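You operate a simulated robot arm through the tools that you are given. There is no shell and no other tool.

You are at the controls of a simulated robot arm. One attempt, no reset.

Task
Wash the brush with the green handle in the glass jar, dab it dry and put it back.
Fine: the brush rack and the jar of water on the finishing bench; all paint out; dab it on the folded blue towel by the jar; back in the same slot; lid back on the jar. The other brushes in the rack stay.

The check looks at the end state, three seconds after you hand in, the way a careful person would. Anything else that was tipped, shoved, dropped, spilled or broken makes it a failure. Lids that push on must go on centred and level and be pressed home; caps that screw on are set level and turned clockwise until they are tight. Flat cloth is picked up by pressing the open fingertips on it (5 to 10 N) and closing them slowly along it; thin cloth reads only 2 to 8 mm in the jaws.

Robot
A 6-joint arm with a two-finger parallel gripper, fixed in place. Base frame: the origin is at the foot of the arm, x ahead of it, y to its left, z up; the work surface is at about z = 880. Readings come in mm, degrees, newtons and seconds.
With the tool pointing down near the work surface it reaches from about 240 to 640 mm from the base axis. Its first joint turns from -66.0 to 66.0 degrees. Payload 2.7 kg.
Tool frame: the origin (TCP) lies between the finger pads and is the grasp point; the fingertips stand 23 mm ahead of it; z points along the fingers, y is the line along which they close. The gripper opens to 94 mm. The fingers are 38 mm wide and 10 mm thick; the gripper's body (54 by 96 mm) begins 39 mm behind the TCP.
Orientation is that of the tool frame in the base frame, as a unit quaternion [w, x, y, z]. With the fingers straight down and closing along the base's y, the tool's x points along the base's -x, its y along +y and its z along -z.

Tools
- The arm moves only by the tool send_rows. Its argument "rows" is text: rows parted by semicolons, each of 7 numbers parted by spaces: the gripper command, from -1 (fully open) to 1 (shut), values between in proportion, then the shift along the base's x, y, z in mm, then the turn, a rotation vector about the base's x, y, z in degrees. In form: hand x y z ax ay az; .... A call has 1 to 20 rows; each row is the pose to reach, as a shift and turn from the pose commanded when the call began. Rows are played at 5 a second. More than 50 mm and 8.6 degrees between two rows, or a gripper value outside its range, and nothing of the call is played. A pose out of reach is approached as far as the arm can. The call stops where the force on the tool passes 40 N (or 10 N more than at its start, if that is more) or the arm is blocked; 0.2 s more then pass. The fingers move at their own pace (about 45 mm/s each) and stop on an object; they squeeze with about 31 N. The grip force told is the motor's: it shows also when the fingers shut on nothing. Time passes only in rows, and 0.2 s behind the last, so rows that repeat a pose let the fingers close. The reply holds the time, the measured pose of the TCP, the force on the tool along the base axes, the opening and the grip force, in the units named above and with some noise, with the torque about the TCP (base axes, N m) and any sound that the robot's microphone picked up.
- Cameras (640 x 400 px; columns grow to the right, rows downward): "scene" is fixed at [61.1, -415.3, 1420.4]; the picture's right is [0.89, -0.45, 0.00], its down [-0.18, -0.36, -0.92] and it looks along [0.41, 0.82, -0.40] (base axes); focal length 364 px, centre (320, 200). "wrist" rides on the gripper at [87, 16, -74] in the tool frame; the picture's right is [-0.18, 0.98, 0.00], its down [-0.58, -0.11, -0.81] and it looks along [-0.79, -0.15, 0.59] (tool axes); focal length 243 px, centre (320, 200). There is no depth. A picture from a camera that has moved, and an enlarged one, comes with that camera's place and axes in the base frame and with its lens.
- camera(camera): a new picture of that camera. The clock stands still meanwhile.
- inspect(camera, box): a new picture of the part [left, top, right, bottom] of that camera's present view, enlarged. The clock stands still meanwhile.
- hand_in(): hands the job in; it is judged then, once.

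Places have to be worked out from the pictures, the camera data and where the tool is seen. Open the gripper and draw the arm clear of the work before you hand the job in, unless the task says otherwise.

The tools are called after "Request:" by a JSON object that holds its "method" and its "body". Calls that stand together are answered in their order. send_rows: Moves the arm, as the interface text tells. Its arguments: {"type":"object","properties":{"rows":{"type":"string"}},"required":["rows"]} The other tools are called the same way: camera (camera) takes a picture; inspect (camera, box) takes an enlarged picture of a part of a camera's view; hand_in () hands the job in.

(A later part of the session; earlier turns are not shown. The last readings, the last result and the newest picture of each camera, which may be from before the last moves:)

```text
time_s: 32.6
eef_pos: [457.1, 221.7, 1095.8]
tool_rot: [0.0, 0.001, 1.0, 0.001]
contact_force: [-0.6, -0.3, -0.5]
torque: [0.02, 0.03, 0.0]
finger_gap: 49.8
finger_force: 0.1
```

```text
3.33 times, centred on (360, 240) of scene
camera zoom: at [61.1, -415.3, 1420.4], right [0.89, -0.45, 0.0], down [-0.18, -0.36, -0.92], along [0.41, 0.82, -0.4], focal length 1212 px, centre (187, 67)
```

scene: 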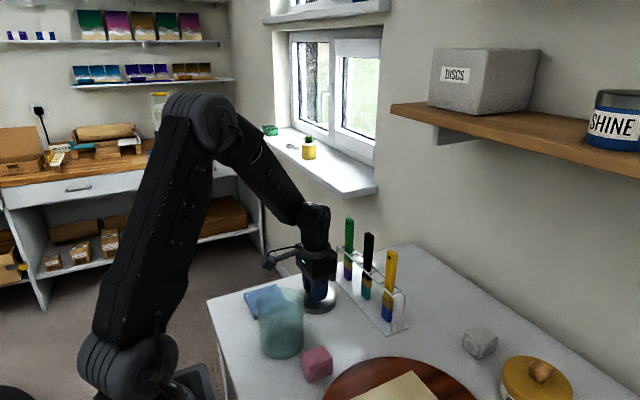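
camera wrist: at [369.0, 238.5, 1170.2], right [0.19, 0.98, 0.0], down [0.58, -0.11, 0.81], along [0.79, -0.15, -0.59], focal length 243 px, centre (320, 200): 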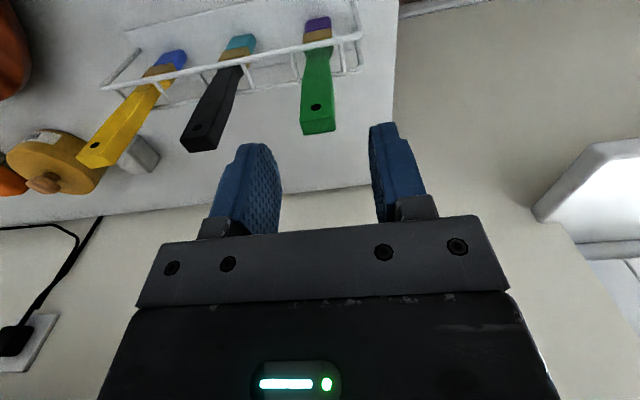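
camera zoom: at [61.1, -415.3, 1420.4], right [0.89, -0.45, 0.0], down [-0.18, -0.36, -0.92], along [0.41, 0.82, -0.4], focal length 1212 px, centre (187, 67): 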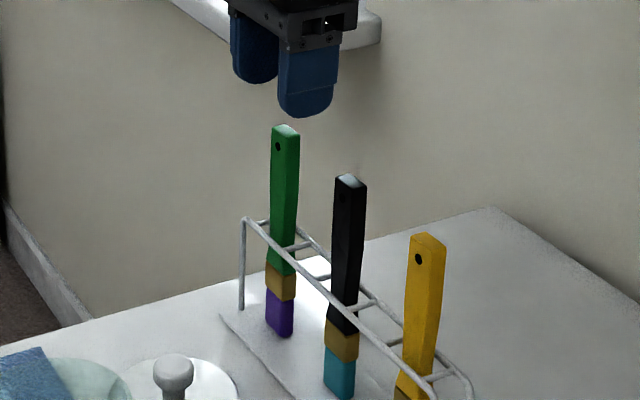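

The handle is about 0.8 mm to −y of the tool axis and well centred in x. I correct that and descend so the pads straddle the handle, with TCP near z 1025 and the tips well above the rails.

Request:
{"method": "send_rows", "body": {"rows": "-0.06 0.7 -0.8 -15 0 0 0; -0.06 0.7 -0.8 -30 0 0 0; -0.06 0.7 -0.8 -45 0 0 0; -0.06 0.7 -0.8 -58 0 0 0; -0.06 0.7 -0.8 -70 0 0 0; -0.06 0.7 -0.8 -70 0 0 0"}}

Request:
{"method": "inspect", "body": {"camera": "wrist", "box": [230, 80, 410, 220]}}

Request:
{"method": "inspect", "body": {"camera": "scene", "box": [300, 180, 420, 300]}}

```text
time_s: 34.0
eef_pos: [457.5, 219.3, 1025.4]
tool_rot: [0.0, 0.001, 1.0, 0.001]
contact_force: [0.2, -0.7, -0.6]
torque: [-0.02, 0.01, 0.0]
finger_gap: 49.8
finger_force: 0.0
```

```text
2.86 times, centred on (320, 150) of wrist
camera zoom: at [370.4, 236.3, 1099.9], right [0.19, 0.98, 0.0], down [0.58, -0.11, 0.81], along [0.79, -0.15, -0.59], focal length 693 px, centre (320, 343)
```

zoom: 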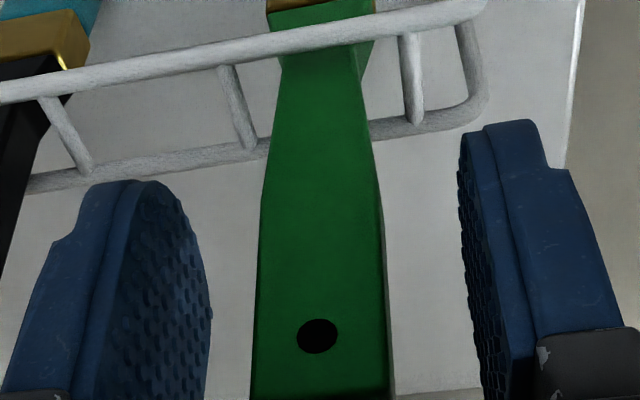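

```text
3.33 times, centred on (360, 240) of scene
camera zoom: at [61.1, -415.3, 1420.4], right [0.89, -0.45, 0.0], down [-0.18, -0.36, -0.92], along [0.41, 0.82, -0.4], focal length 1212 px, centre (187, 67)
```

zoom: 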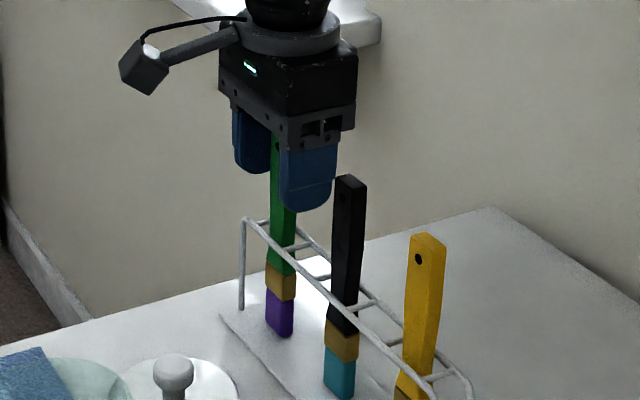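

The handle is centred between the pads and the tips are above the rails. I close on it.

Request:
{"method": "send_rows", "body": {"rows": "0.3 0 0 0 0 0 0; 0.5 0 0 0 0 0 0; 0.6 0 0 0 0 0 0; 1 0 0 0 0 0 0; 1 0 0 0 0 0 0; 1 0 0 0 0 0 0"}}

Request:
{"method": "inspect", "body": {"camera": "wrist", "box": [230, 80, 410, 220]}}

```text
time_s: 35.4
eef_pos: [458.0, 219.6, 1024.9]
tool_rot: [0.0, 0.001, 1.0, 0.002]
contact_force: [0.4, 0.1, 0.0]
torque: [-0.01, -0.01, 0.04]
finger_gap: 21.4
finger_force: 30.8
```

```text
2.86 times, centred on (320, 150) of wrist
camera zoom: at [370.4, 236.4, 1100.2], right [0.19, 0.98, 0.0], down [0.58, -0.11, 0.81], along [0.79, -0.15, -0.59], focal length 693 px, centre (320, 343)
```

zoom: 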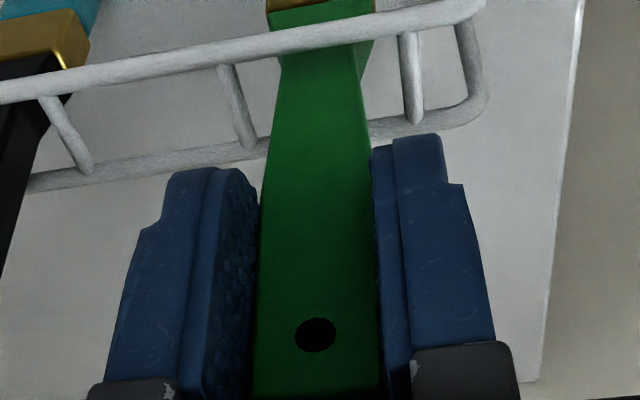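

The brush is held with a gap of 21.4 mm. I lift straight up slowly, checking the force for any snag on the rack.

Request:
{"method": "send_rows", "body": {"rows": "1 0 0 3 0 0 0; 1 0 0 7 0 0 0; 1 0 0 12 0 0 0; 1 0 0 18 0 0 0; 1 0 0 24 0 0 0; 1 0 0 30 0 0 0; 1 0 0 30 0 0 0"}}

Request:
{"method": "inspect", "body": {"camera": "scene", "box": [310, 180, 410, 300]}}

Request:
{"method": "inspect", "body": {"camera": "wrist", "box": [230, 60, 410, 200]}}

```text
time_s: 37.0
eef_pos: [458.1, 219.4, 1054.8]
tool_rot: [0.0, 0.001, 1.0, 0.001]
contact_force: [0.2, 0.2, -0.6]
torque: [-0.03, -0.04, 0.01]
finger_gap: 21.4
finger_force: 31.1
```

```text
3.33 times, centred on (360, 240) of scene
camera zoom: at [61.1, -415.3, 1420.4], right [0.89, -0.45, 0.0], down [-0.18, -0.36, -0.92], along [0.41, 0.82, -0.4], focal length 1212 px, centre (187, 67)
```

zoom: 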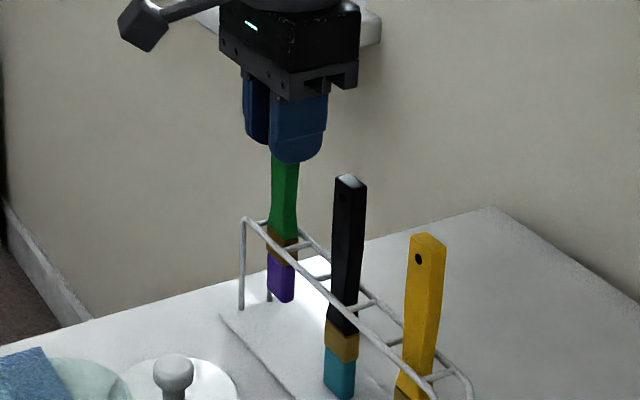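

```text
2.86 times, centred on (320, 130) of wrist
camera zoom: at [370.4, 236.1, 1130.2], right [0.19, 0.98, 0.0], down [0.58, -0.11, 0.81], along [0.79, -0.15, -0.59], focal length 693 px, centre (320, 400)
```

zoom: 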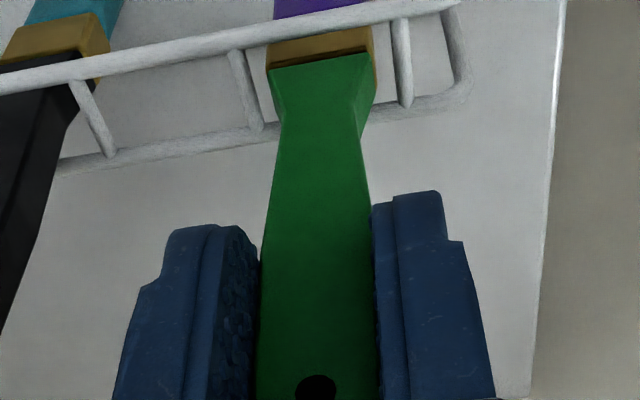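

The brush is rising freely, with the ferrule passing between the cross bars with a couple of mm on each side. I continue straight up until the bristles are clear of the rails.

Request:
{"method": "send_rows", "body": {"rows": "1 0 0.5 7 0 0 0; 1 0 0.5 15 0 0 0; 1 0 0.5 23 0 0 0; 1 0 0.5 31 0 0 0; 1 0 0.5 39 0 0 0; 1 0 0.5 47 0 0 0; 1 0 0.5 55 0 0 0; 1 0 0.5 65 0 0 0; 1 0 0.5 80 0 0 0; 1 0 0.5 95 0 0 0; 1 0 0.5 95 0 0 0"}}

Request:
{"method": "camera", "body": {"camera": "scene"}}

Request:
{"method": "inspect", "body": {"camera": "scene", "box": [230, 200, 410, 380]}}

Request:
{"method": "camera", "body": {"camera": "wrist"}}

```text
time_s: 39.4
eef_pos: [457.3, 220.1, 1151.1]
tool_rot: [0.001, 0.001, 1.0, 0.001]
contact_force: [0.2, 0.0, -0.6]
torque: [-0.01, -0.03, -0.01]
finger_gap: 21.2
finger_force: 30.4
```

```text
taken
```

scene: 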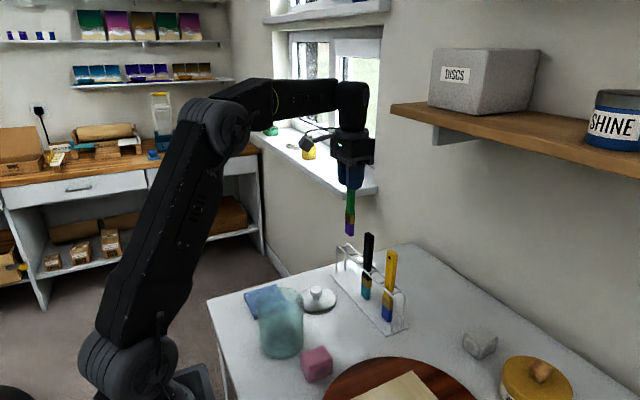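

```text
2.22 times, centred on (320, 290) of scene
camera zoom: at [61.1, -415.3, 1420.4], right [0.89, -0.45, 0.0], down [-0.18, -0.36, -0.92], along [0.41, 0.82, -0.4], focal length 808 px, centre (320, 0)
```

zoom: 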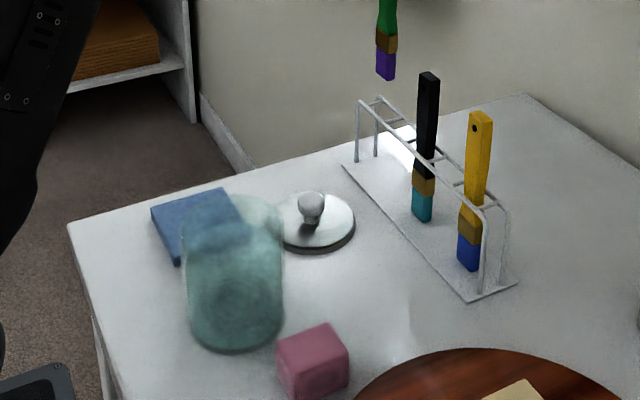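

```text
taken
camera wrist: at [370.3, 236.0, 1225.0], right [0.19, 0.98, 0.0], down [0.58, -0.11, 0.81], along [0.79, -0.15, -0.59], focal length 243 px, centre (320, 200)
```

wrist: 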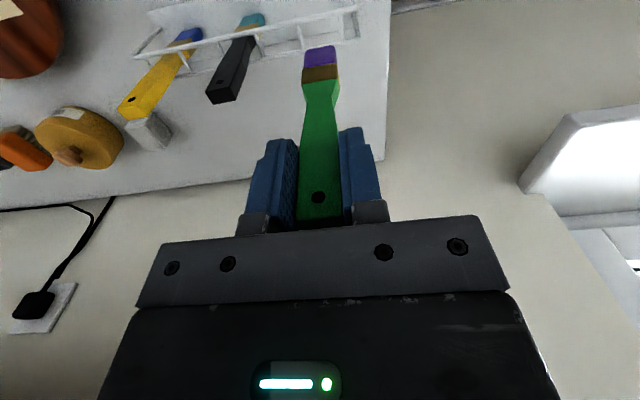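

The brush is clear of the rack, with its bristle tip near z 1009. I carry it level over the jar and stop above the rim.

Request:
{"method": "send_rows", "body": {"rows": "1 -35 -19 5 0 0 0; 1 -72 -39 5 0 0 0; 1 -109 -59.5 5 0 0 0; 1 -146 -80 5 0 0 0; 1 -183 -100 5 0 0 0; 1 -210 -115 5 0 0 0; 1 -219.5 -120 5 0 0 0; 1 -219.5 -120 5 0 0 0"}}

Request:
{"method": "camera", "body": {"camera": "wrist"}}

Request:
{"method": "inspect", "body": {"camera": "wrist", "box": [240, 0, 400, 110]}}

Request:
{"method": "inspect", "body": {"camera": "scene", "box": [220, 200, 360, 360]}}

```text
time_s: 41.2
eef_pos: [237.5, 99.6, 1155.8]
tool_rot: [0.0, 0.001, 1.0, 0.0]
contact_force: [-0.3, -0.1, -0.1]
torque: [0.03, -0.03, 0.02]
finger_gap: 21.3
finger_force: 30.9
```

```text
taken
camera wrist: at [150.9, 116.4, 1229.9], right [0.19, 0.98, 0.0], down [0.58, -0.11, 0.81], along [0.79, -0.15, -0.59], focal length 243 px, centre (320, 200)
```

wrist: 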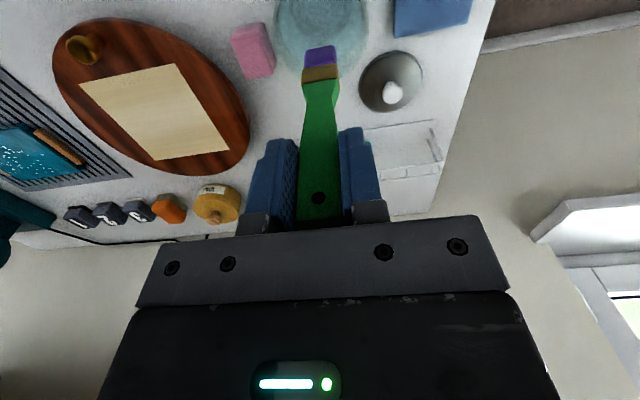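

```text
3.64 times, centred on (320, 55) of wrist
camera zoom: at [150.9, 116.4, 1229.9], right [0.19, 0.98, 0.0], down [0.58, -0.11, 0.81], along [0.79, -0.15, -0.59], focal length 882 px, centre (320, 727)
```

zoom: 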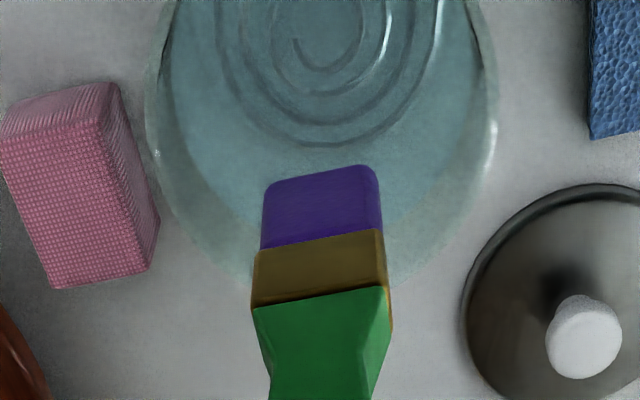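

```text
2.50 times, centred on (290, 280) of scene
camera zoom: at [61.1, -415.3, 1420.4], right [0.89, -0.45, 0.0], down [-0.18, -0.36, -0.92], along [0.41, 0.82, -0.4], focal length 909 px, centre (395, 0)
```

zoom: 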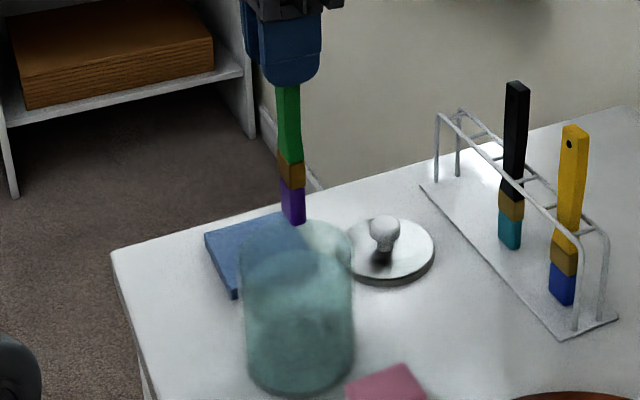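

The brush hangs centred over the jar mouth, with its bristles above the rim, and I can see a scrubbing coil on the jar's floor. I lower the brush into the water, stopping some way above the coil.

Request:
{"method": "send_rows", "body": {"rows": "1 0 0 -10 0 0 0; 1 0 0 -20 0 0 0; 1 0 0 -30 0 0 0; 1 0 0 -40 0 0 0; 1 0 0 -50 0 0 0; 1 0 0 -60 0 0 0; 1 0 0 -70 0 0 0; 1 0 0 -80 0 0 0; 1 0 0 -90 0 0 0; 1 0 0 -95 0 0 0; 1 0 0 -95 0 0 0"}}

Request:
{"method": "inspect", "body": {"camera": "scene", "box": [220, 240, 340, 360]}}

Request:
{"method": "inspect", "body": {"camera": "wrist", "box": [220, 0, 420, 160]}}

```text
time_s: 43.6
eef_pos: [238.3, 100.1, 1060.7]
tool_rot: [0.001, 0.001, 1.0, 0.001]
contact_force: [-0.7, -0.3, -0.5]
torque: [-0.03, -0.01, 0.03]
finger_gap: 21.4
finger_force: 31.4
```

```text
3.33 times, centred on (280, 300) of scene
camera zoom: at [61.1, -415.3, 1420.4], right [0.89, -0.45, 0.0], down [-0.18, -0.36, -0.92], along [0.41, 0.82, -0.4], focal length 1212 px, centre (453, -133)
```

zoom: 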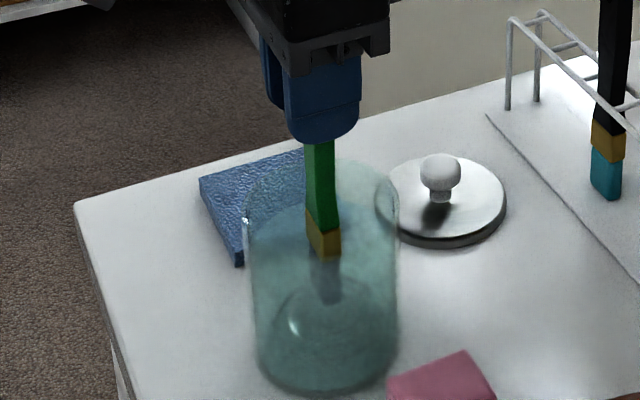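

```text
2.50 times, centred on (320, 80) of wrist
camera zoom: at [151.1, 116.5, 1134.4], right [0.19, 0.98, 0.0], down [0.58, -0.11, 0.81], along [0.79, -0.15, -0.59], focal length 606 px, centre (320, 500)
```

zoom: 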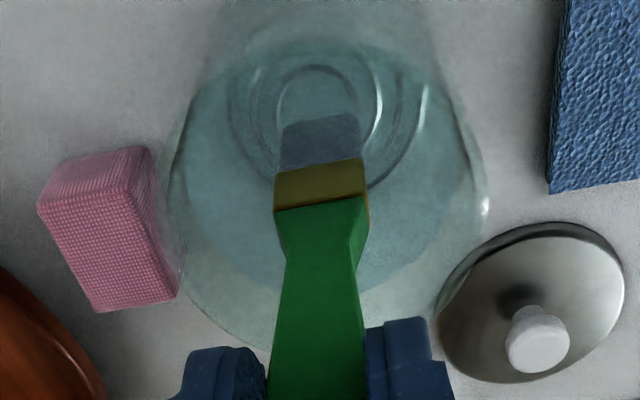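

The bristles are now under the waterline (roughly z 942). I go down towards the coil and check for light contact.

Request:
{"method": "send_rows", "body": {"rows": "1 0 0 -4 0 0 0; 1 0 0 -8 0 0 0; 1 0 0 -12 0 0 0; 1 0 0 -16 0 0 0; 1 0 0 -16 0 0 0"}}

Request:
{"method": "inspect", "body": {"camera": "scene", "box": [240, 260, 320, 360]}}

Request:
{"method": "inspect", "body": {"camera": "wrist", "box": [240, 0, 400, 130]}}

```text
time_s: 44.8
eef_pos: [238.9, 99.1, 1044.9]
tool_rot: [0.0, 0.001, 1.0, 0.001]
contact_force: [-3.3, -1.2, 12.1]
torque: [-0.18, 0.38, 0.02]
finger_gap: 21.5
finger_force: 31.2
```

```text
4.00 times, centred on (280, 310) of scene
camera zoom: at [60.9, -415.4, 1420.4], right [0.89, -0.45, 0.0], down [-0.18, -0.36, -0.92], along [0.41, 0.82, -0.4], focal length 1454 px, centre (480, -240)
```

zoom: 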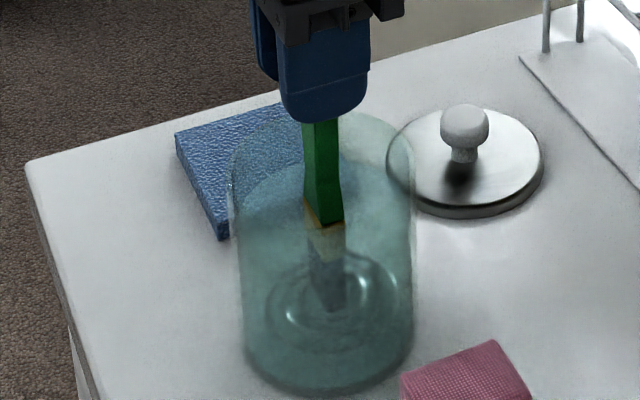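

```text
3.08 times, centred on (320, 65) of wrist
camera zoom: at [150.5, 116.3, 1118.7], right [0.19, 0.98, 0.0], down [0.58, -0.11, 0.81], along [0.79, -0.15, -0.59], focal length 746 px, centre (320, 615)
```

zoom: 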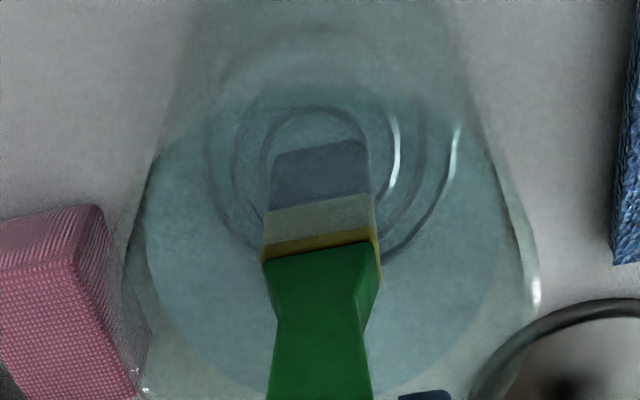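

The bristles press on the coil with 12 N at TCP z 1045, more than I want. I ease up 2 mm and read the force.

Request:
{"method": "send_rows", "body": {"rows": "1 0 0 1 0 0 0; 1 0 0 2 0 0 0; 1 0 0 2 0 0 0"}}

```text
time_s: 45.6
eef_pos: [238.4, 100.0, 1044.8]
tool_rot: [0.0, 0.0, 1.0, 0.0]
contact_force: [1.4, -0.1, -0.9]
torque: [0.0, 0.03, 0.0]
finger_gap: 21.2
finger_force: 31.2
```

Free again, so the coil's top is at about this level. I swirl and scrub gently with the bristles just at the coil, keeping well inside the glass.

Request:
{"method": "send_rows", "body": {"rows": "1 6 0 -0.5 0 0 0; 1 12 0 -0.5 0 0 0; 1 9 6 -0.5 0 0 0; 1 0 8 -0.5 0 0 0; 1 -9 6 -0.5 0 0 0; 1 -12 0 -0.5 0 0 0; 1 -9 -6 -0.5 0 0 0; 1 0 -8 -0.5 0 0 0; 1 9 -6 -0.5 0 0 0; 1 12 0 -0.5 0 0 0; 1 9 6 -0.5 0 0 0; 1 0 8 -0.5 0 0 0; 1 -9 6 -0.5 0 0 0; 1 -12 0 -0.5 0 0 0; 1 -9 -6 -0.5 0 0 0; 1 0 -8 -0.5 0 0 0; 1 9 -6 -0.5 0 0 0; 1 12 0 -0.5 0 0 0; 1 6 0 -0.5 0 0 0; 1 0 0 0 0 0 0"}}

Request:
{"method": "inspect", "body": {"camera": "scene", "box": [240, 260, 320, 360]}}

Request:
{"method": "inspect", "body": {"camera": "wrist", "box": [240, 0, 400, 130]}}

```text
time_s: 49.8
eef_pos: [238.8, 99.5, 1046.0]
tool_rot: [0.0, 0.001, 1.0, 0.001]
contact_force: [0.6, 0.4, -0.9]
torque: [0.0, 0.01, -0.02]
finger_gap: 21.3
finger_force: 30.6
```

```text
4.00 times, centred on (280, 310) of scene
camera zoom: at [61.1, -415.3, 1420.4], right [0.89, -0.45, 0.0], down [-0.18, -0.36, -0.92], along [0.41, 0.82, -0.4], focal length 1454 px, centre (480, -240)
```

zoom: 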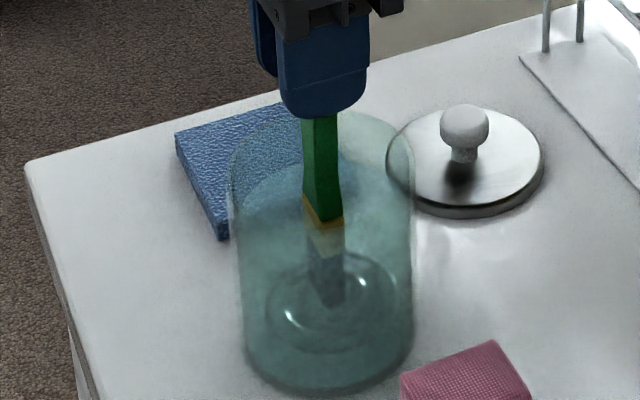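

```text
3.08 times, centred on (320, 65) of wrist
camera zoom: at [150.7, 117.0, 1120.5], right [0.19, 0.98, 0.0], down [0.58, -0.11, 0.81], along [0.79, -0.15, -0.59], focal length 746 px, centre (320, 615)
```

zoom: 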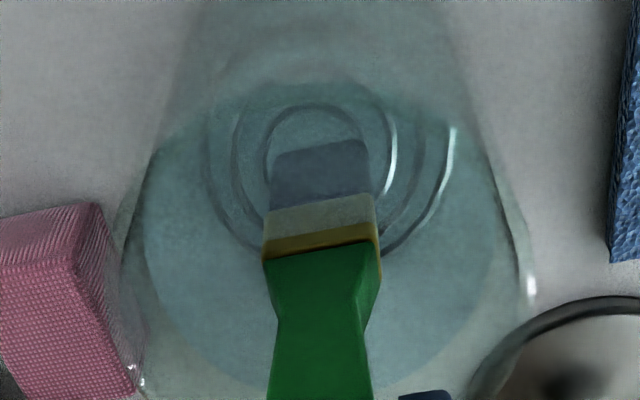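

Colours can't be judged under water. I lower a touch for light pressure on the coil and check the force before scrubbing.

Request:
{"method": "send_rows", "body": {"rows": "1 0 0 -0.5 0 0 0; 1 0 0 -1 0 0 0; 1 0 0 -1 0 0 0"}}

```text
time_s: 50.6
eef_pos: [237.6, 100.7, 1045.1]
tool_rot: [0.0, 0.002, 1.0, 0.001]
contact_force: [-0.1, -0.5, -0.7]
torque: [0.04, -0.02, 0.02]
finger_gap: 21.3
finger_force: 31.1
```

Still free, so I go down half a millimetre at a time until light contact shows.

Request:
{"method": "send_rows", "body": {"rows": "1 0 0 -0.5 0 0 0; 1 0 0 -0.5 0 0 0"}}

Request:
{"method": "send_rows", "body": {"rows": "1 0 0 -0.5 0 0 0; 1 0 0 -0.5 0 0 0"}}

```text
time_s: 51.2
eef_pos: [236.6, 99.6, 1045.2]
tool_rot: [0.0, 0.001, 1.0, 0.001]
contact_force: [-0.4, 0.1, -0.8]
torque: [0.0, -0.01, -0.01]
finger_gap: 21.4
finger_force: 31.3
```

```text
time_s: 51.8
eef_pos: [237.4, 100.1, 1045.0]
tool_rot: [0.0, 0.001, 1.0, 0.001]
contact_force: [-1.6, 0.0, 3.9]
torque: [-0.02, 0.21, 0.0]
finger_gap: 21.4
finger_force: 31.2
```

Light contact now, about 4 N. I scrub back and forth across the coil, both along x and in circles.

Request:
{"method": "send_rows", "body": {"rows": "1 4 0 0 0 0 0; 1 8 0 0 0 0 0; 1 12 0 0 0 0 0; 1 6 0 0 0 0 0; 1 0 0 0 0 0 0; 1 -6 0 0 0 0 0; 1 -12 0 0 0 0 0; 1 -6 0 0 0 0 0; 1 0 0 0 0 0 0; 1 6 3 0 0 0 0; 1 12 3 0 0 0 0; 1 6 3 0 0 0 0; 1 0 3 0 0 0 0; 1 -6 3 0 0 0 0; 1 -12 3 0 0 0 0; 1 -6 -3 0 0 0 0; 1 0 -3 0 0 0 0; 1 6 -3 0 0 0 0; 1 12 -3 0 0 0 0; 1 6 -3 0 0 0 0"}}

Request:
{"method": "inspect", "body": {"camera": "scene", "box": [240, 260, 320, 360]}}

```text
time_s: 56.0
eef_pos: [243.9, 96.9, 1044.8]
tool_rot: [0.0, 0.001, 1.0, 0.001]
contact_force: [0.9, 0.5, 0.1]
torque: [0.03, -0.07, 0.01]
finger_gap: 21.3
finger_force: 31.3
```

```text
4.00 times, centred on (280, 310) of scene
camera zoom: at [61.1, -415.3, 1420.4], right [0.89, -0.45, 0.0], down [-0.18, -0.36, -0.92], along [0.41, 0.82, -0.4], focal length 1454 px, centre (480, -240)
```

zoom: 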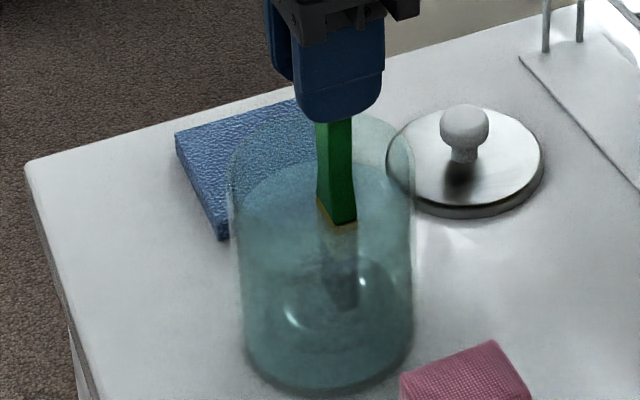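

The water looks bluer, so paint is coming out. I scrub another round and finish back at the centre.

Request:
{"method": "send_rows", "body": {"rows": "1 0 6 0 0 0 0; 1 -6 8 0 0 0 0; 1 -12 8 0 0 0 0; 1 -18 3 0 0 0 0; 1 -12 -2 0 0 0 0; 1 -6 -2 0 0 0 0; 1 0 -2 0 0 0 0; 1 6 3 0 0 0 0; 1 0 8 0 0 0 0; 1 -6 9 0 0 0 0; 1 -12 8 0 0 0 0; 1 -18 3 0 0 0 0; 1 -12 -2 0 0 0 0; 1 -6 -3 0 0 0 0; 1 0 -2 0 0 0 0; 1 6 3 0 0 0 0; 1 0 3 0 0 0 0; 1 -6 3 0 0 0 0; 1 -6 3 0.5 0 0 0; 1 -6 3 2 0 0 0"}}

Request:
{"method": "send_rows", "body": {"rows": "1 0 0 10 0 0 0; 1 0 0 20 0 0 0; 1 0 0 30 0 0 0; 1 0 0 40 0 0 0; 1 0 0 48 0 0 0; 1 0 0 54 0 0 0; 1 0 0 58 0 0 0; 1 0 0 58 0 0 0"}}

Request:
{"method": "inspect", "body": {"camera": "wrist", "box": [240, 0, 400, 130]}}

Request:
{"method": "inspect", "body": {"camera": "scene", "box": [240, 240, 320, 340]}}

```text
time_s: 60.2
eef_pos: [238.5, 99.7, 1046.3]
tool_rot: [0.0, 0.0, 1.0, 0.001]
contact_force: [-0.4, -0.6, -1.1]
torque: [-0.01, -0.01, -0.01]
finger_gap: 21.2
finger_force: 30.8
```

```text
time_s: 62.0
eef_pos: [238.1, 100.0, 1104.8]
tool_rot: [0.0, 0.001, 1.0, 0.001]
contact_force: [0.2, 0.0, 0.3]
torque: [0.04, 0.0, 0.0]
finger_gap: 21.1
finger_force: 30.7
```

```text
3.08 times, centred on (320, 65) of wrist
camera zoom: at [150.8, 116.8, 1178.8], right [0.19, 0.98, 0.0], down [0.58, -0.11, 0.81], along [0.79, -0.15, -0.59], focal length 746 px, centre (320, 615)
```

zoom: 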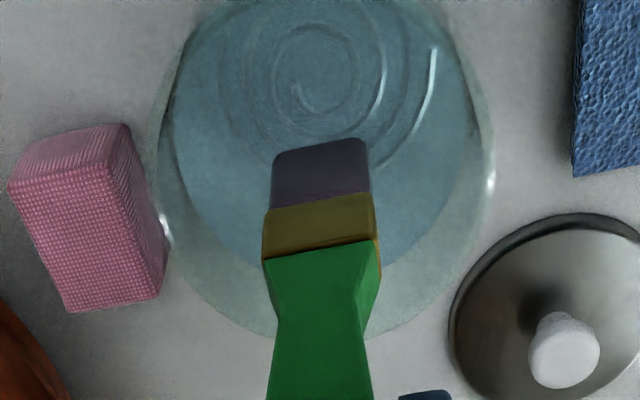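

```text
4.00 times, centred on (280, 290) of scene
camera zoom: at [61.1, -415.3, 1420.4], right [0.89, -0.45, 0.0], down [-0.18, -0.36, -0.92], along [0.41, 0.82, -0.4], focal length 1454 px, centre (480, -160)
```

zoom: 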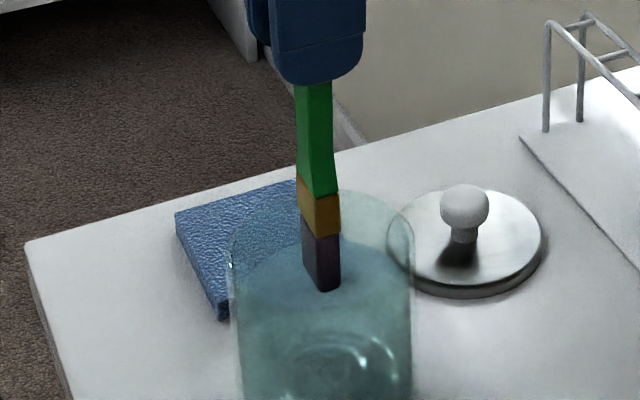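

The bristles went from vivid purple to a dull greyish purple: some paint is left. I go back down to the coil and scrub more.

Request:
{"method": "send_rows", "body": {"rows": "1 0 0 -12 0 0 0; 1 0 0 -24 0 0 0; 1 0 0 -36 0 0 0; 1 0 0 -46 0 0 0; 1 0 0 -54 0 0 0; 1 0 0 -58 0 0 0; 1 0 0 -59.2 0 0 0; 1 0 0 -60 0 0 0"}}

Request:
{"method": "send_rows", "body": {"rows": "1 6 0 0 0 0 0; 1 12 0 0 0 0 0; 1 9 6 0 0 0 0; 1 0 8 0 0 0 0; 1 -9 6 0 0 0 0; 1 -12 0 0 0 0 0; 1 -9 -6 0 0 0 0; 1 0 -8 0 0 0 0; 1 9 -6 0 0 0 0; 1 12 0 0 0 0 0; 1 9 6 0 0 0 0; 1 0 8 0 0 0 0; 1 -9 6 0 0 0 0; 1 -12 0 0 0 0 0; 1 -9 -6 0 0 0 0; 1 0 -8 0 0 0 0; 1 9 -6 0 0 0 0; 1 12 0 0 0 0 0; 1 6 0 0 0 0 0; 1 0 0 0 0 0 0"}}

Request:
{"method": "send_rows", "body": {"rows": "1 6 0 0 0 0 0; 1 12 0 0 0 0 0; 1 6 0 0 0 0 0; 1 0 0 0 0 0 0; 1 -6 0 0 0 0 0; 1 -12 0 0 0 0 0; 1 -6 0 0 0 0 0; 1 0 0 0 0 0 0; 1 6 3 0 0 0 0; 1 12 3 0 0 0 0; 1 6 3 0 0 0 0; 1 0 3 0 0 0 0; 1 -6 3 0 0 0 0; 1 -12 3 0 0 0 0; 1 -6 -3 0 0 0 0; 1 0 -3 0 0 0 0; 1 6 -3 0 0 0 0; 1 12 -3 0 0 0 0; 1 6 -1 0 0 0 0; 1 0 0 0 0 0 0"}}

Request:
{"method": "inspect", "body": {"camera": "scene", "box": [240, 260, 320, 360]}}

```text
time_s: 63.8
eef_pos: [237.0, 99.7, 1044.8]
tool_rot: [0.0, 0.001, 1.0, 0.002]
contact_force: [-0.3, -0.1, 2.5]
torque: [-0.02, 0.16, 0.0]
finger_gap: 21.6
finger_force: 31.2
```

```text
time_s: 68.0
eef_pos: [236.9, 99.1, 1043.8]
tool_rot: [0.0, 0.001, 1.0, 0.001]
contact_force: [2.4, 0.0, 3.6]
torque: [0.01, -0.3, 0.03]
finger_gap: 21.1
finger_force: 31.1
```

```text
time_s: 72.2
eef_pos: [239.2, 99.8, 1044.2]
tool_rot: [0.001, -0.001, 1.0, 0.0]
contact_force: [1.5, 0.3, 2.6]
torque: [-0.01, -0.19, 0.02]
finger_gap: 21.3
finger_force: 30.9
```

```text
4.00 times, centred on (280, 310) of scene
camera zoom: at [61.1, -415.3, 1420.4], right [0.89, -0.45, 0.0], down [-0.18, -0.36, -0.92], along [0.41, 0.82, -0.4], focal length 1454 px, centre (480, -240)
```

zoom: 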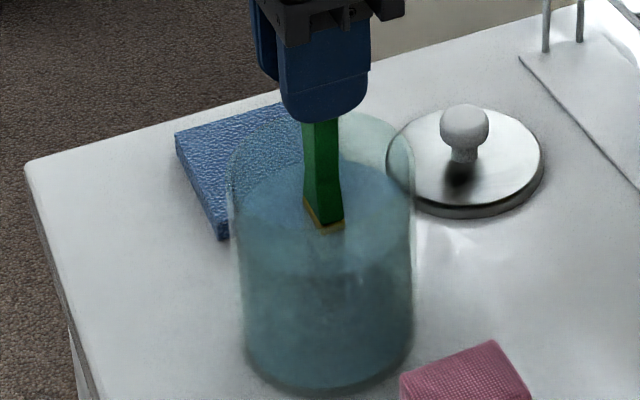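

The water has turned clearly bluer while the forces stay small. I lift the bristles out of the water, still inside the jar, to check the colour.

Request:
{"method": "send_rows", "body": {"rows": "1 0 0 6 0 0 0; 1 0 0 16 0 0 0; 1 0 0 26 0 0 0; 1 0 0 36 0 0 0; 1 0 0 46 0 0 0; 1 0 0 54 0 0 0; 1 0 0 60 0 0 0; 1 0 0 60 0 0 0; 1 0 0 60 0 0 0"}}

Request:
{"method": "inspect", "body": {"camera": "wrist", "box": [240, 0, 400, 130]}}

Request:
{"method": "inspect", "body": {"camera": "scene", "box": [240, 240, 320, 340]}}

```text
time_s: 74.2
eef_pos: [237.3, 100.2, 1103.8]
tool_rot: [0.001, 0.0, 1.0, 0.001]
contact_force: [-0.1, 0.2, -0.5]
torque: [-0.02, 0.01, 0.01]
finger_gap: 21.3
finger_force: 31.0
```

```text
3.08 times, centred on (320, 65) of wrist
camera zoom: at [150.6, 115.8, 1178.7], right [0.19, 0.98, 0.0], down [0.58, -0.11, 0.81], along [0.79, -0.15, -0.59], focal length 746 px, centre (320, 615)
```

zoom: 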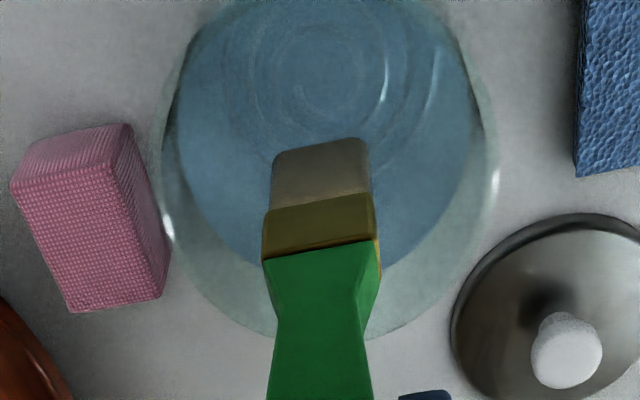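

```text
4.00 times, centred on (280, 290) of scene
camera zoom: at [61.1, -415.3, 1420.4], right [0.89, -0.45, 0.0], down [-0.18, -0.36, -0.92], along [0.41, 0.82, -0.4], focal length 1454 px, centre (480, -160)
```

zoom: 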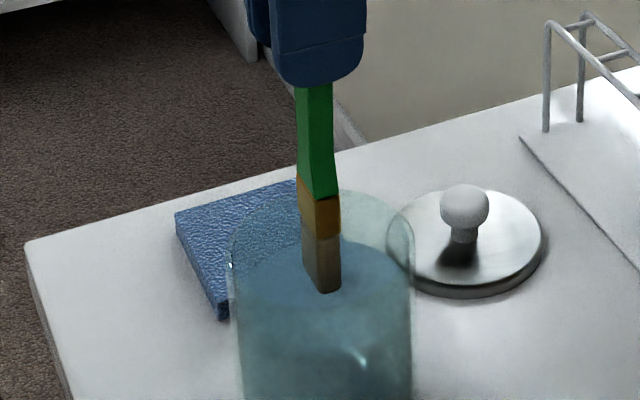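

The bristles now look a natural grey-brown. To be sure all the paint is out I do one more round and compare the colour again.

Request:
{"method": "send_rows", "body": {"rows": "1 0 0 -12 0 0 0; 1 0 0 -24 0 0 0; 1 0 0 -36 0 0 0; 1 0 0 -46 0 0 0; 1 0 0 -54 0 0 0; 1 0 0 -58 0 0 0; 1 0 0 -59.2 0 0 0; 1 0 0 -60 0 0 0"}}

Request:
{"method": "send_rows", "body": {"rows": "1 6 0 0 0 0 0; 1 12 0 0 0 0 0; 1 9 6 0 0 0 0; 1 0 8 0 0 0 0; 1 -9 6 0 0 0 0; 1 -12 0 0 0 0 0; 1 -9 -6 0 0 0 0; 1 0 -8 0 0 0 0; 1 9 -6 0 0 0 0; 1 12 0 0 0 0 0; 1 9 6 0 0 0 0; 1 0 8 0 0 0 0; 1 -9 6 0 0 0 0; 1 -12 0 0 0 0 0; 1 -9 -6 0 0 0 0; 1 0 -8 0 0 0 0; 1 9 -6 0 0 0 0; 1 12 0 0 0 0 0; 1 6 0 0 0 0 0; 1 0 0 0 0 0 0"}}

Request:
{"method": "send_rows", "body": {"rows": "1 6 0 0 0 0 0; 1 12 0 0 0 0 0; 1 6 0 0 0 0 0; 1 0 0 0 0 0 0; 1 -6 0 0 0 0 0; 1 -12 0 0 0 0 0; 1 -6 0 0 0 0 0; 1 0 0 0 0 0 0; 1 6 3 0 0 0 0; 1 12 3 0 0 0 0; 1 6 3 0 0 0 0; 1 0 3 0 0 0 0; 1 -6 3 0 0 0 0; 1 -12 3 0 0 0 0; 1 -6 -3 0 0 0 0; 1 0 -3 0 0 0 0; 1 6 -3 0 0 0 0; 1 12 -3 0 0 0 0; 1 6 -1 0 0 0 0; 1 0 0 0 0 0 0"}}

Request:
{"method": "send_rows", "body": {"rows": "1 0 0 6 0 0 0; 1 0 0 16 0 0 0; 1 0 0 26 0 0 0; 1 0 0 36 0 0 0; 1 0 0 46 0 0 0; 1 0 0 54 0 0 0; 1 0 0 60 0 0 0; 1 0 0 60 0 0 0; 1 0 0 60 0 0 0"}}

Request:
{"method": "inspect", "body": {"camera": "wrist", "box": [240, 0, 400, 130]}}

Request:
{"method": "inspect", "body": {"camera": "scene", "box": [240, 240, 320, 340]}}

```text
time_s: 76.0
eef_pos: [237.7, 99.1, 1043.5]
tool_rot: [0.0, 0.001, 1.0, 0.001]
contact_force: [-3.5, -0.2, 10.9]
torque: [-0.03, 0.41, 0.03]
finger_gap: 21.4
finger_force: 31.3
```

```text
time_s: 80.2
eef_pos: [238.2, 99.4, 1045.8]
tool_rot: [0.0, 0.0, 1.0, 0.002]
contact_force: [0.7, 0.4, -0.3]
torque: [-0.01, -0.02, 0.02]
finger_gap: 21.2
finger_force: 31.3
```

```text
time_s: 84.4
eef_pos: [238.3, 100.4, 1044.6]
tool_rot: [0.0, 0.0, 1.0, 0.001]
contact_force: [0.3, -0.2, -1.6]
torque: [0.02, 0.02, 0.0]
finger_gap: 21.0
finger_force: 31.0
```

```text
time_s: 86.4
eef_pos: [239.5, 100.5, 1105.3]
tool_rot: [0.0, 0.001, 1.0, 0.001]
contact_force: [0.3, -0.8, -1.2]
torque: [0.02, -0.04, 0.01]
finger_gap: 21.3
finger_force: 31.0
```

```text
3.08 times, centred on (320, 65) of wrist
camera zoom: at [150.6, 116.4, 1179.1], right [0.19, 0.98, 0.0], down [0.58, -0.11, 0.81], along [0.79, -0.15, -0.59], focal length 746 px, centre (320, 615)
```

zoom: 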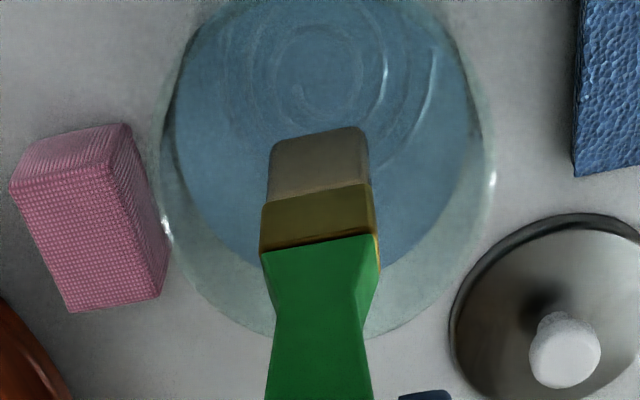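

```text
4.00 times, centred on (280, 290) of scene
camera zoom: at [61.1, -415.3, 1420.4], right [0.89, -0.45, 0.0], down [-0.18, -0.36, -0.92], along [0.41, 0.82, -0.4], focal length 1454 px, centre (480, -160)
```

zoom: 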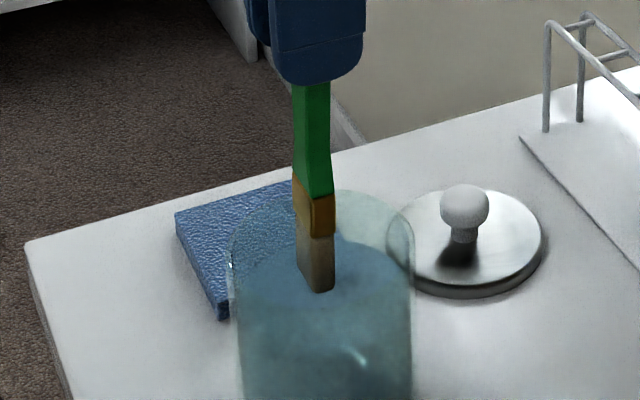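

The colour is about the same grey-brown as before, and the brush pivoted about 1° in the grip. I zoom in on the bristles to make sure no purple is left.

Request:
{"method": "inspect", "body": {"camera": "wrist", "box": [300, 35, 340, 65]}}

Request:
{"method": "inspect", "body": {"camera": "scene", "box": [305, 280, 335, 320]}}

```text
13.33 times, centred on (320, 50) of wrist
camera zoom: at [150.6, 116.4, 1179.1], right [0.19, 0.98, 0.0], down [0.58, -0.11, 0.81], along [0.79, -0.15, -0.59], focal length 3235 px, centre (320, 2200)
```

zoom: 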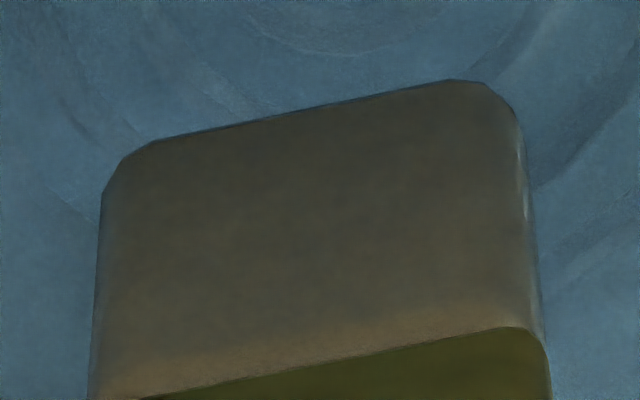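

```text
10.00 times, centred on (320, 300) of scene
camera zoom: at [61.1, -415.3, 1420.4], right [0.89, -0.45, 0.0], down [-0.18, -0.36, -0.92], along [0.41, 0.82, -0.4], focal length 3636 px, centre (320, -800)
```

zoom: 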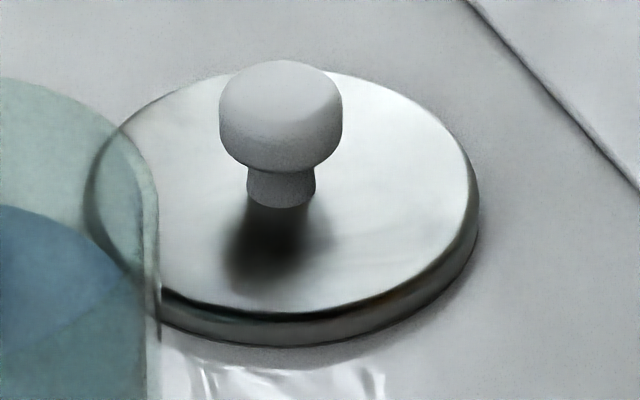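

No purple is visible. For good measure I do one last rinse of swirls just above the coil (no contact), and then drain above the water.

Request:
{"method": "send_rows", "body": {"rows": "1 0 0 -12 0 0 0; 1 0 0 -24 0 0 0; 1 0 0 -36 0 0 0; 1 0 0 -46 0 0 0; 1 0 0 -54 0 0 0; 1 0 0 -56 0 0 0; 1 0 0 -56 0 0 0"}}

Request:
{"method": "send_rows", "body": {"rows": "1 6 0 0 0 0 0; 1 13 0 0 0 0 0; 1 9 6 0 0 0 0; 1 0 8 0 0 0 0; 1 -9 6 0 0 0 0; 1 -12 0 0 0 0 0; 1 -9 -6 0 0 0 0; 1 0 -8 0 0 0 0; 1 9 -6 0 0 0 0; 1 13 0 0 0 0 0; 1 9 6 0 0 0 0; 1 0 8 0 0 0 0; 1 -9 6 0 0 0 0; 1 -12 0 0 0 0 0; 1 -9 -6 0 0 0 0; 1 0 -8 0 0 0 0; 1 9 -6 0 0 0 0; 1 13 0 0 0 0 0; 1 6 0 0 0 0 0; 1 0 0 0 0 0 0"}}

Request:
{"method": "send_rows", "body": {"rows": "1 6 0 0 0 0 0; 1 13 0 0 0 0 0; 1 6 0 0 0 0 0; 1 -6 0 0 0 0 0; 1 -12 0 0 0 0 0; 1 -6 0 0 0 0 0; 1 6 0 0 0 0 0; 1 13 0 0 0 0 0; 1 6 0 0 0 0 0; 1 0 0 0 0 0 0; 1 0 0 8 0 0 0; 1 0 0 18 0 0 0; 1 0 0 28 0 0 0; 1 0 0 38 0 0 0; 1 0 0 48 0 0 0; 1 0 0 56 0 0 0; 1 0 0 60 0 0 0; 1 0 0 60 0 0 0; 1 0 0 60 0 0 0; 1 0 0 60 0 0 0"}}

Request:
{"method": "inspect", "body": {"camera": "wrist", "box": [240, 0, 400, 130]}}

Request:
{"method": "inspect", "body": {"camera": "scene", "box": [240, 240, 320, 340]}}

```text
time_s: 88.0
eef_pos: [237.1, 100.2, 1048.0]
tool_rot: [0.0, 0.001, 1.0, 0.0]
contact_force: [-1.1, -0.7, -0.4]
torque: [-0.02, 0.02, 0.02]
finger_gap: 21.2
finger_force: 31.2
```

```text
time_s: 92.2
eef_pos: [237.5, 100.2, 1048.5]
tool_rot: [0.0, 0.001, 1.0, 0.002]
contact_force: [-0.2, -0.4, -0.1]
torque: [-0.01, 0.01, -0.03]
finger_gap: 21.4
finger_force: 31.0
```

```text
time_s: 96.4
eef_pos: [237.5, 100.4, 1109.0]
tool_rot: [0.0, 0.002, 1.0, 0.0]
contact_force: [-0.4, 0.5, -0.2]
torque: [-0.03, -0.03, 0.02]
finger_gap: 21.4
finger_force: 31.7
```

```text
3.08 times, centred on (320, 65) of wrist
camera zoom: at [150.6, 116.8, 1183.0], right [0.19, 0.98, 0.0], down [0.58, -0.11, 0.81], along [0.79, -0.15, -0.59], focal length 746 px, centre (320, 615)
```

zoom: 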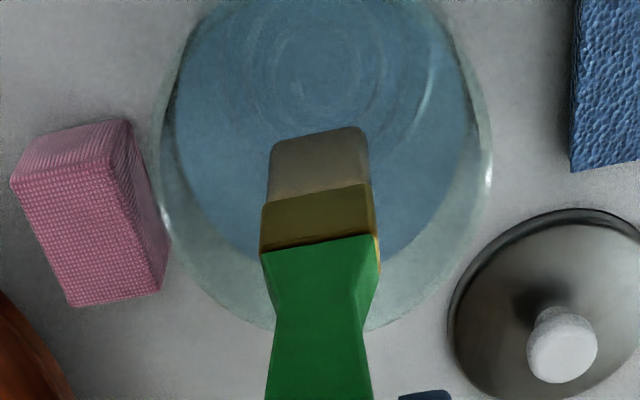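

```text
4.00 times, centred on (280, 290) of scene
camera zoom: at [61.1, -415.3, 1420.4], right [0.89, -0.45, 0.0], down [-0.18, -0.36, -0.92], along [0.41, 0.82, -0.4], focal length 1454 px, centre (480, -160)
```

zoom: 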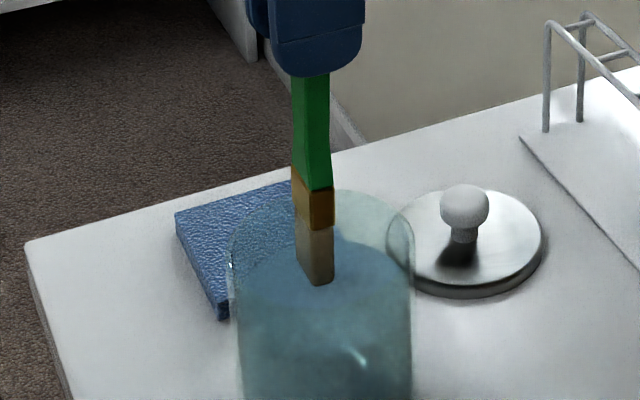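

The colour is unchanged from the previous check, so the brush is clean. I let it drip over the jar for three seconds, then lift over the rim.

Request:
{"method": "send_rows", "body": {"rows": "1 0 0 0 0 0 0; 1 0 0 0 0 0 0; 1 0 0 0 0 0 0; 1 0 0 0 0 0 0; 1 0 0 0 0 0 0; 1 0 0 0 0 0 0; 1 0 0 0 0 0 0; 1 0 0 0 0 0 0; 1 0 0 0 0 0 0; 1 0 0 0 0 0 0; 1 0 0 0 0 0 0; 1 0 0 0 0 0 0; 1 0 0 0 0 0 0; 1 0 0 0 0 0 0; 1 0 0 0 0 0 0; 1 0 0 8 0 0 0; 1 0 0 18 0 0 0; 1 0 0 28 0 0 0; 1 0 0 34 0 0 0; 1 0 0 34 0 0 0"}}

Request:
{"method": "inspect", "body": {"camera": "scene", "box": [230, 230, 350, 350]}}

```text
time_s: 100.6
eef_pos: [237.7, 100.2, 1142.0]
tool_rot: [0.0, 0.002, 1.0, 0.001]
contact_force: [-1.3, 0.6, -0.2]
torque: [-0.01, 0.02, -0.02]
finger_gap: 21.3
finger_force: 31.2
```

```text
3.33 times, centred on (290, 290) of scene
camera zoom: at [61.1, -415.3, 1420.4], right [0.89, -0.45, 0.0], down [-0.18, -0.36, -0.92], along [0.41, 0.82, -0.4], focal length 1212 px, centre (420, -100)
```

zoom: 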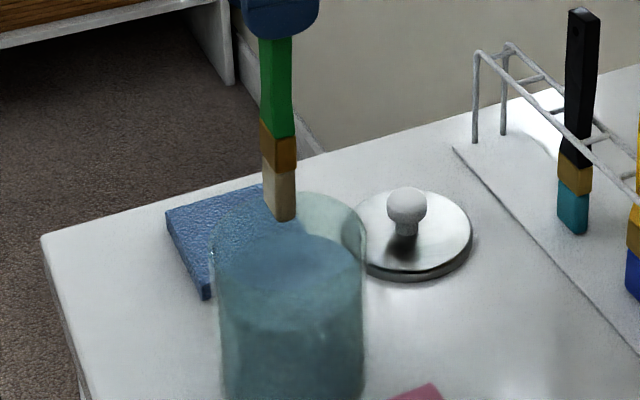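

The bristles are tan now, a clean brush. I carry it over to the towel centre near (248, 225), well above the rim.

Request:
{"method": "send_rows", "body": {"rows": "1 0 0 12 0 0 0; 1 3 35 12 0 0 0; 1 6 75 12 0 0 0; 1 10 110 12 0 0 0; 1 10 125 5 0 0 0; 1 10 125 -30 0 0 0; 1 10 125 -60 0 0 0; 1 10 125 -82 0 0 0; 1 10 125 -90 0 0 0; 1 10 125 -90 0 0 0"}}

Request:
{"method": "camera", "body": {"camera": "wrist"}}

Request:
{"method": "inspect", "body": {"camera": "scene", "box": [220, 200, 340, 320]}}

Request:
{"method": "inspect", "body": {"camera": "wrist", "box": [240, 0, 400, 130]}}

```text
time_s: 102.8
eef_pos: [247.9, 226.0, 1052.5]
tool_rot: [0.0, 0.001, 1.0, 0.001]
contact_force: [1.3, 0.4, -0.2]
torque: [-0.03, -0.01, 0.0]
finger_gap: 21.3
finger_force: 30.4
```

```text
taken
camera wrist: at [161.1, 241.3, 1126.4], right [0.19, 0.98, 0.0], down [0.58, -0.11, 0.81], along [0.79, -0.15, -0.59], focal length 243 px, centre (320, 200)
```

wrist: 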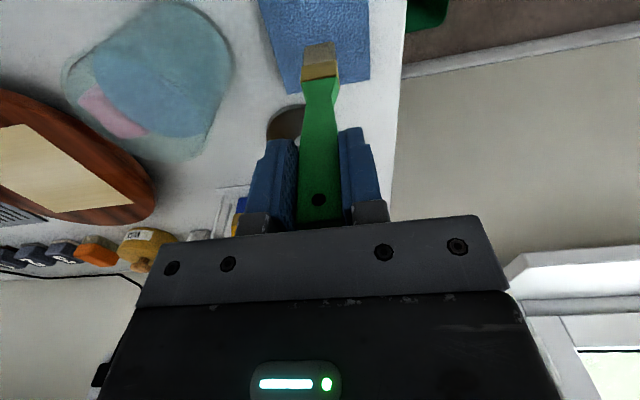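

```text
3.33 times, centred on (280, 260) of scene
camera zoom: at [61.1, -415.3, 1420.4], right [0.89, -0.45, 0.0], down [-0.18, -0.36, -0.92], along [0.41, 0.82, -0.4], focal length 1212 px, centre (453, 0)
```

zoom: 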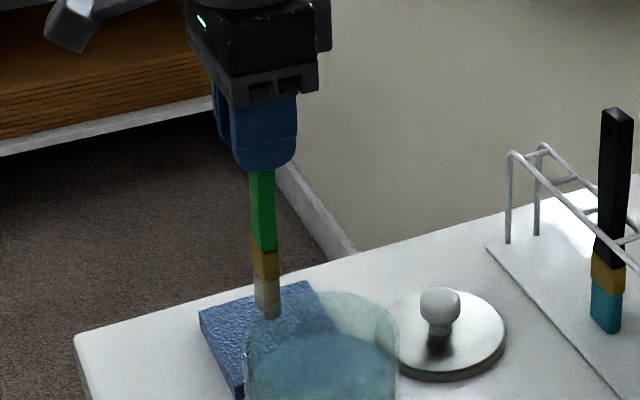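

```text
3.08 times, centred on (320, 65) of wrist
camera zoom: at [161.1, 241.3, 1126.4], right [0.19, 0.98, 0.0], down [0.58, -0.11, 0.81], along [0.79, -0.15, -0.59], focal length 746 px, centre (320, 615)
```

zoom: 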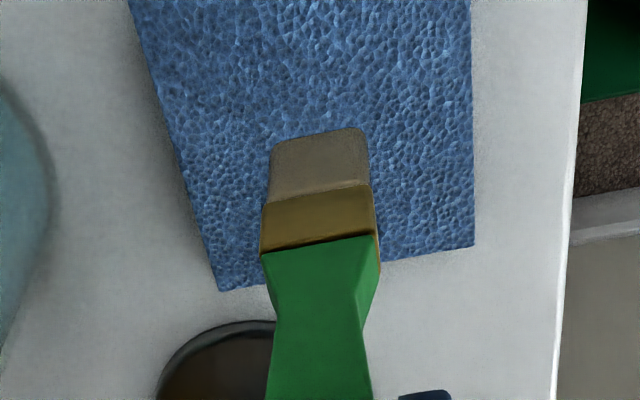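

The brush is over the middle of the towel. I lower it slowly to touch.

Request:
{"method": "send_rows", "body": {"rows": "1 0 0 -5 0 0 0; 1 0 0 -10 0 0 0; 1 0 0 -14 0 0 0; 1 0 0 -16 0 0 0; 1 0 0 -16 0 0 0"}}

Request:
{"method": "inspect", "body": {"camera": "scene", "box": [240, 230, 320, 310]}}

```text
time_s: 104.0
eef_pos: [247.8, 224.4, 1036.3]
tool_rot: [0.0, 0.0, 1.0, 0.001]
contact_force: [-0.1, 0.3, -1.1]
torque: [-0.01, 0.01, 0.01]
finger_gap: 21.5
finger_force: 30.5
```

```text
5.00 times, centred on (280, 270) of scene
camera zoom: at [61.1, -415.3, 1420.4], right [0.89, -0.45, 0.0], down [-0.18, -0.36, -0.92], along [0.41, 0.82, -0.4], focal length 1818 px, centre (520, -150)
```

zoom: 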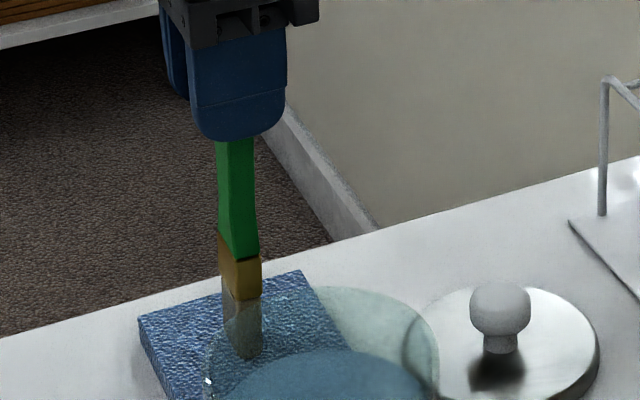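

I continue down in 1 mm steps to find the contact.

Request:
{"method": "send_rows", "body": {"rows": "1 0 0 -1 0 0 0; 1 0 0 -2 0 0 0; 1 0 0 -2 0 0 0"}}

Request:
{"method": "send_rows", "body": {"rows": "1 0 0 -1 0 0 0; 1 0 0 -2 0 0 0; 1 0 0 -2 0 0 0"}}

```text
time_s: 104.8
eef_pos: [248.9, 224.7, 1035.2]
tool_rot: [0.001, 0.001, 1.0, 0.002]
contact_force: [-4.0, -0.6, 20.1]
torque: [-0.16, 0.48, -0.04]
finger_gap: 21.5
finger_force: 31.2
```

```text
time_s: 105.4
eef_pos: [249.1, 226.0, 1034.1]
tool_rot: [0.003, 0.0, 1.0, 0.002]
contact_force: [-2.5, -2.2, 6.4]
torque: [-0.23, 0.3, -0.03]
finger_gap: 21.5
finger_force: 31.2
stopped in row 3: the force on the tool passed its limit at 41 N (the readings are from after the stop); the commanded pose is now the measured one
```

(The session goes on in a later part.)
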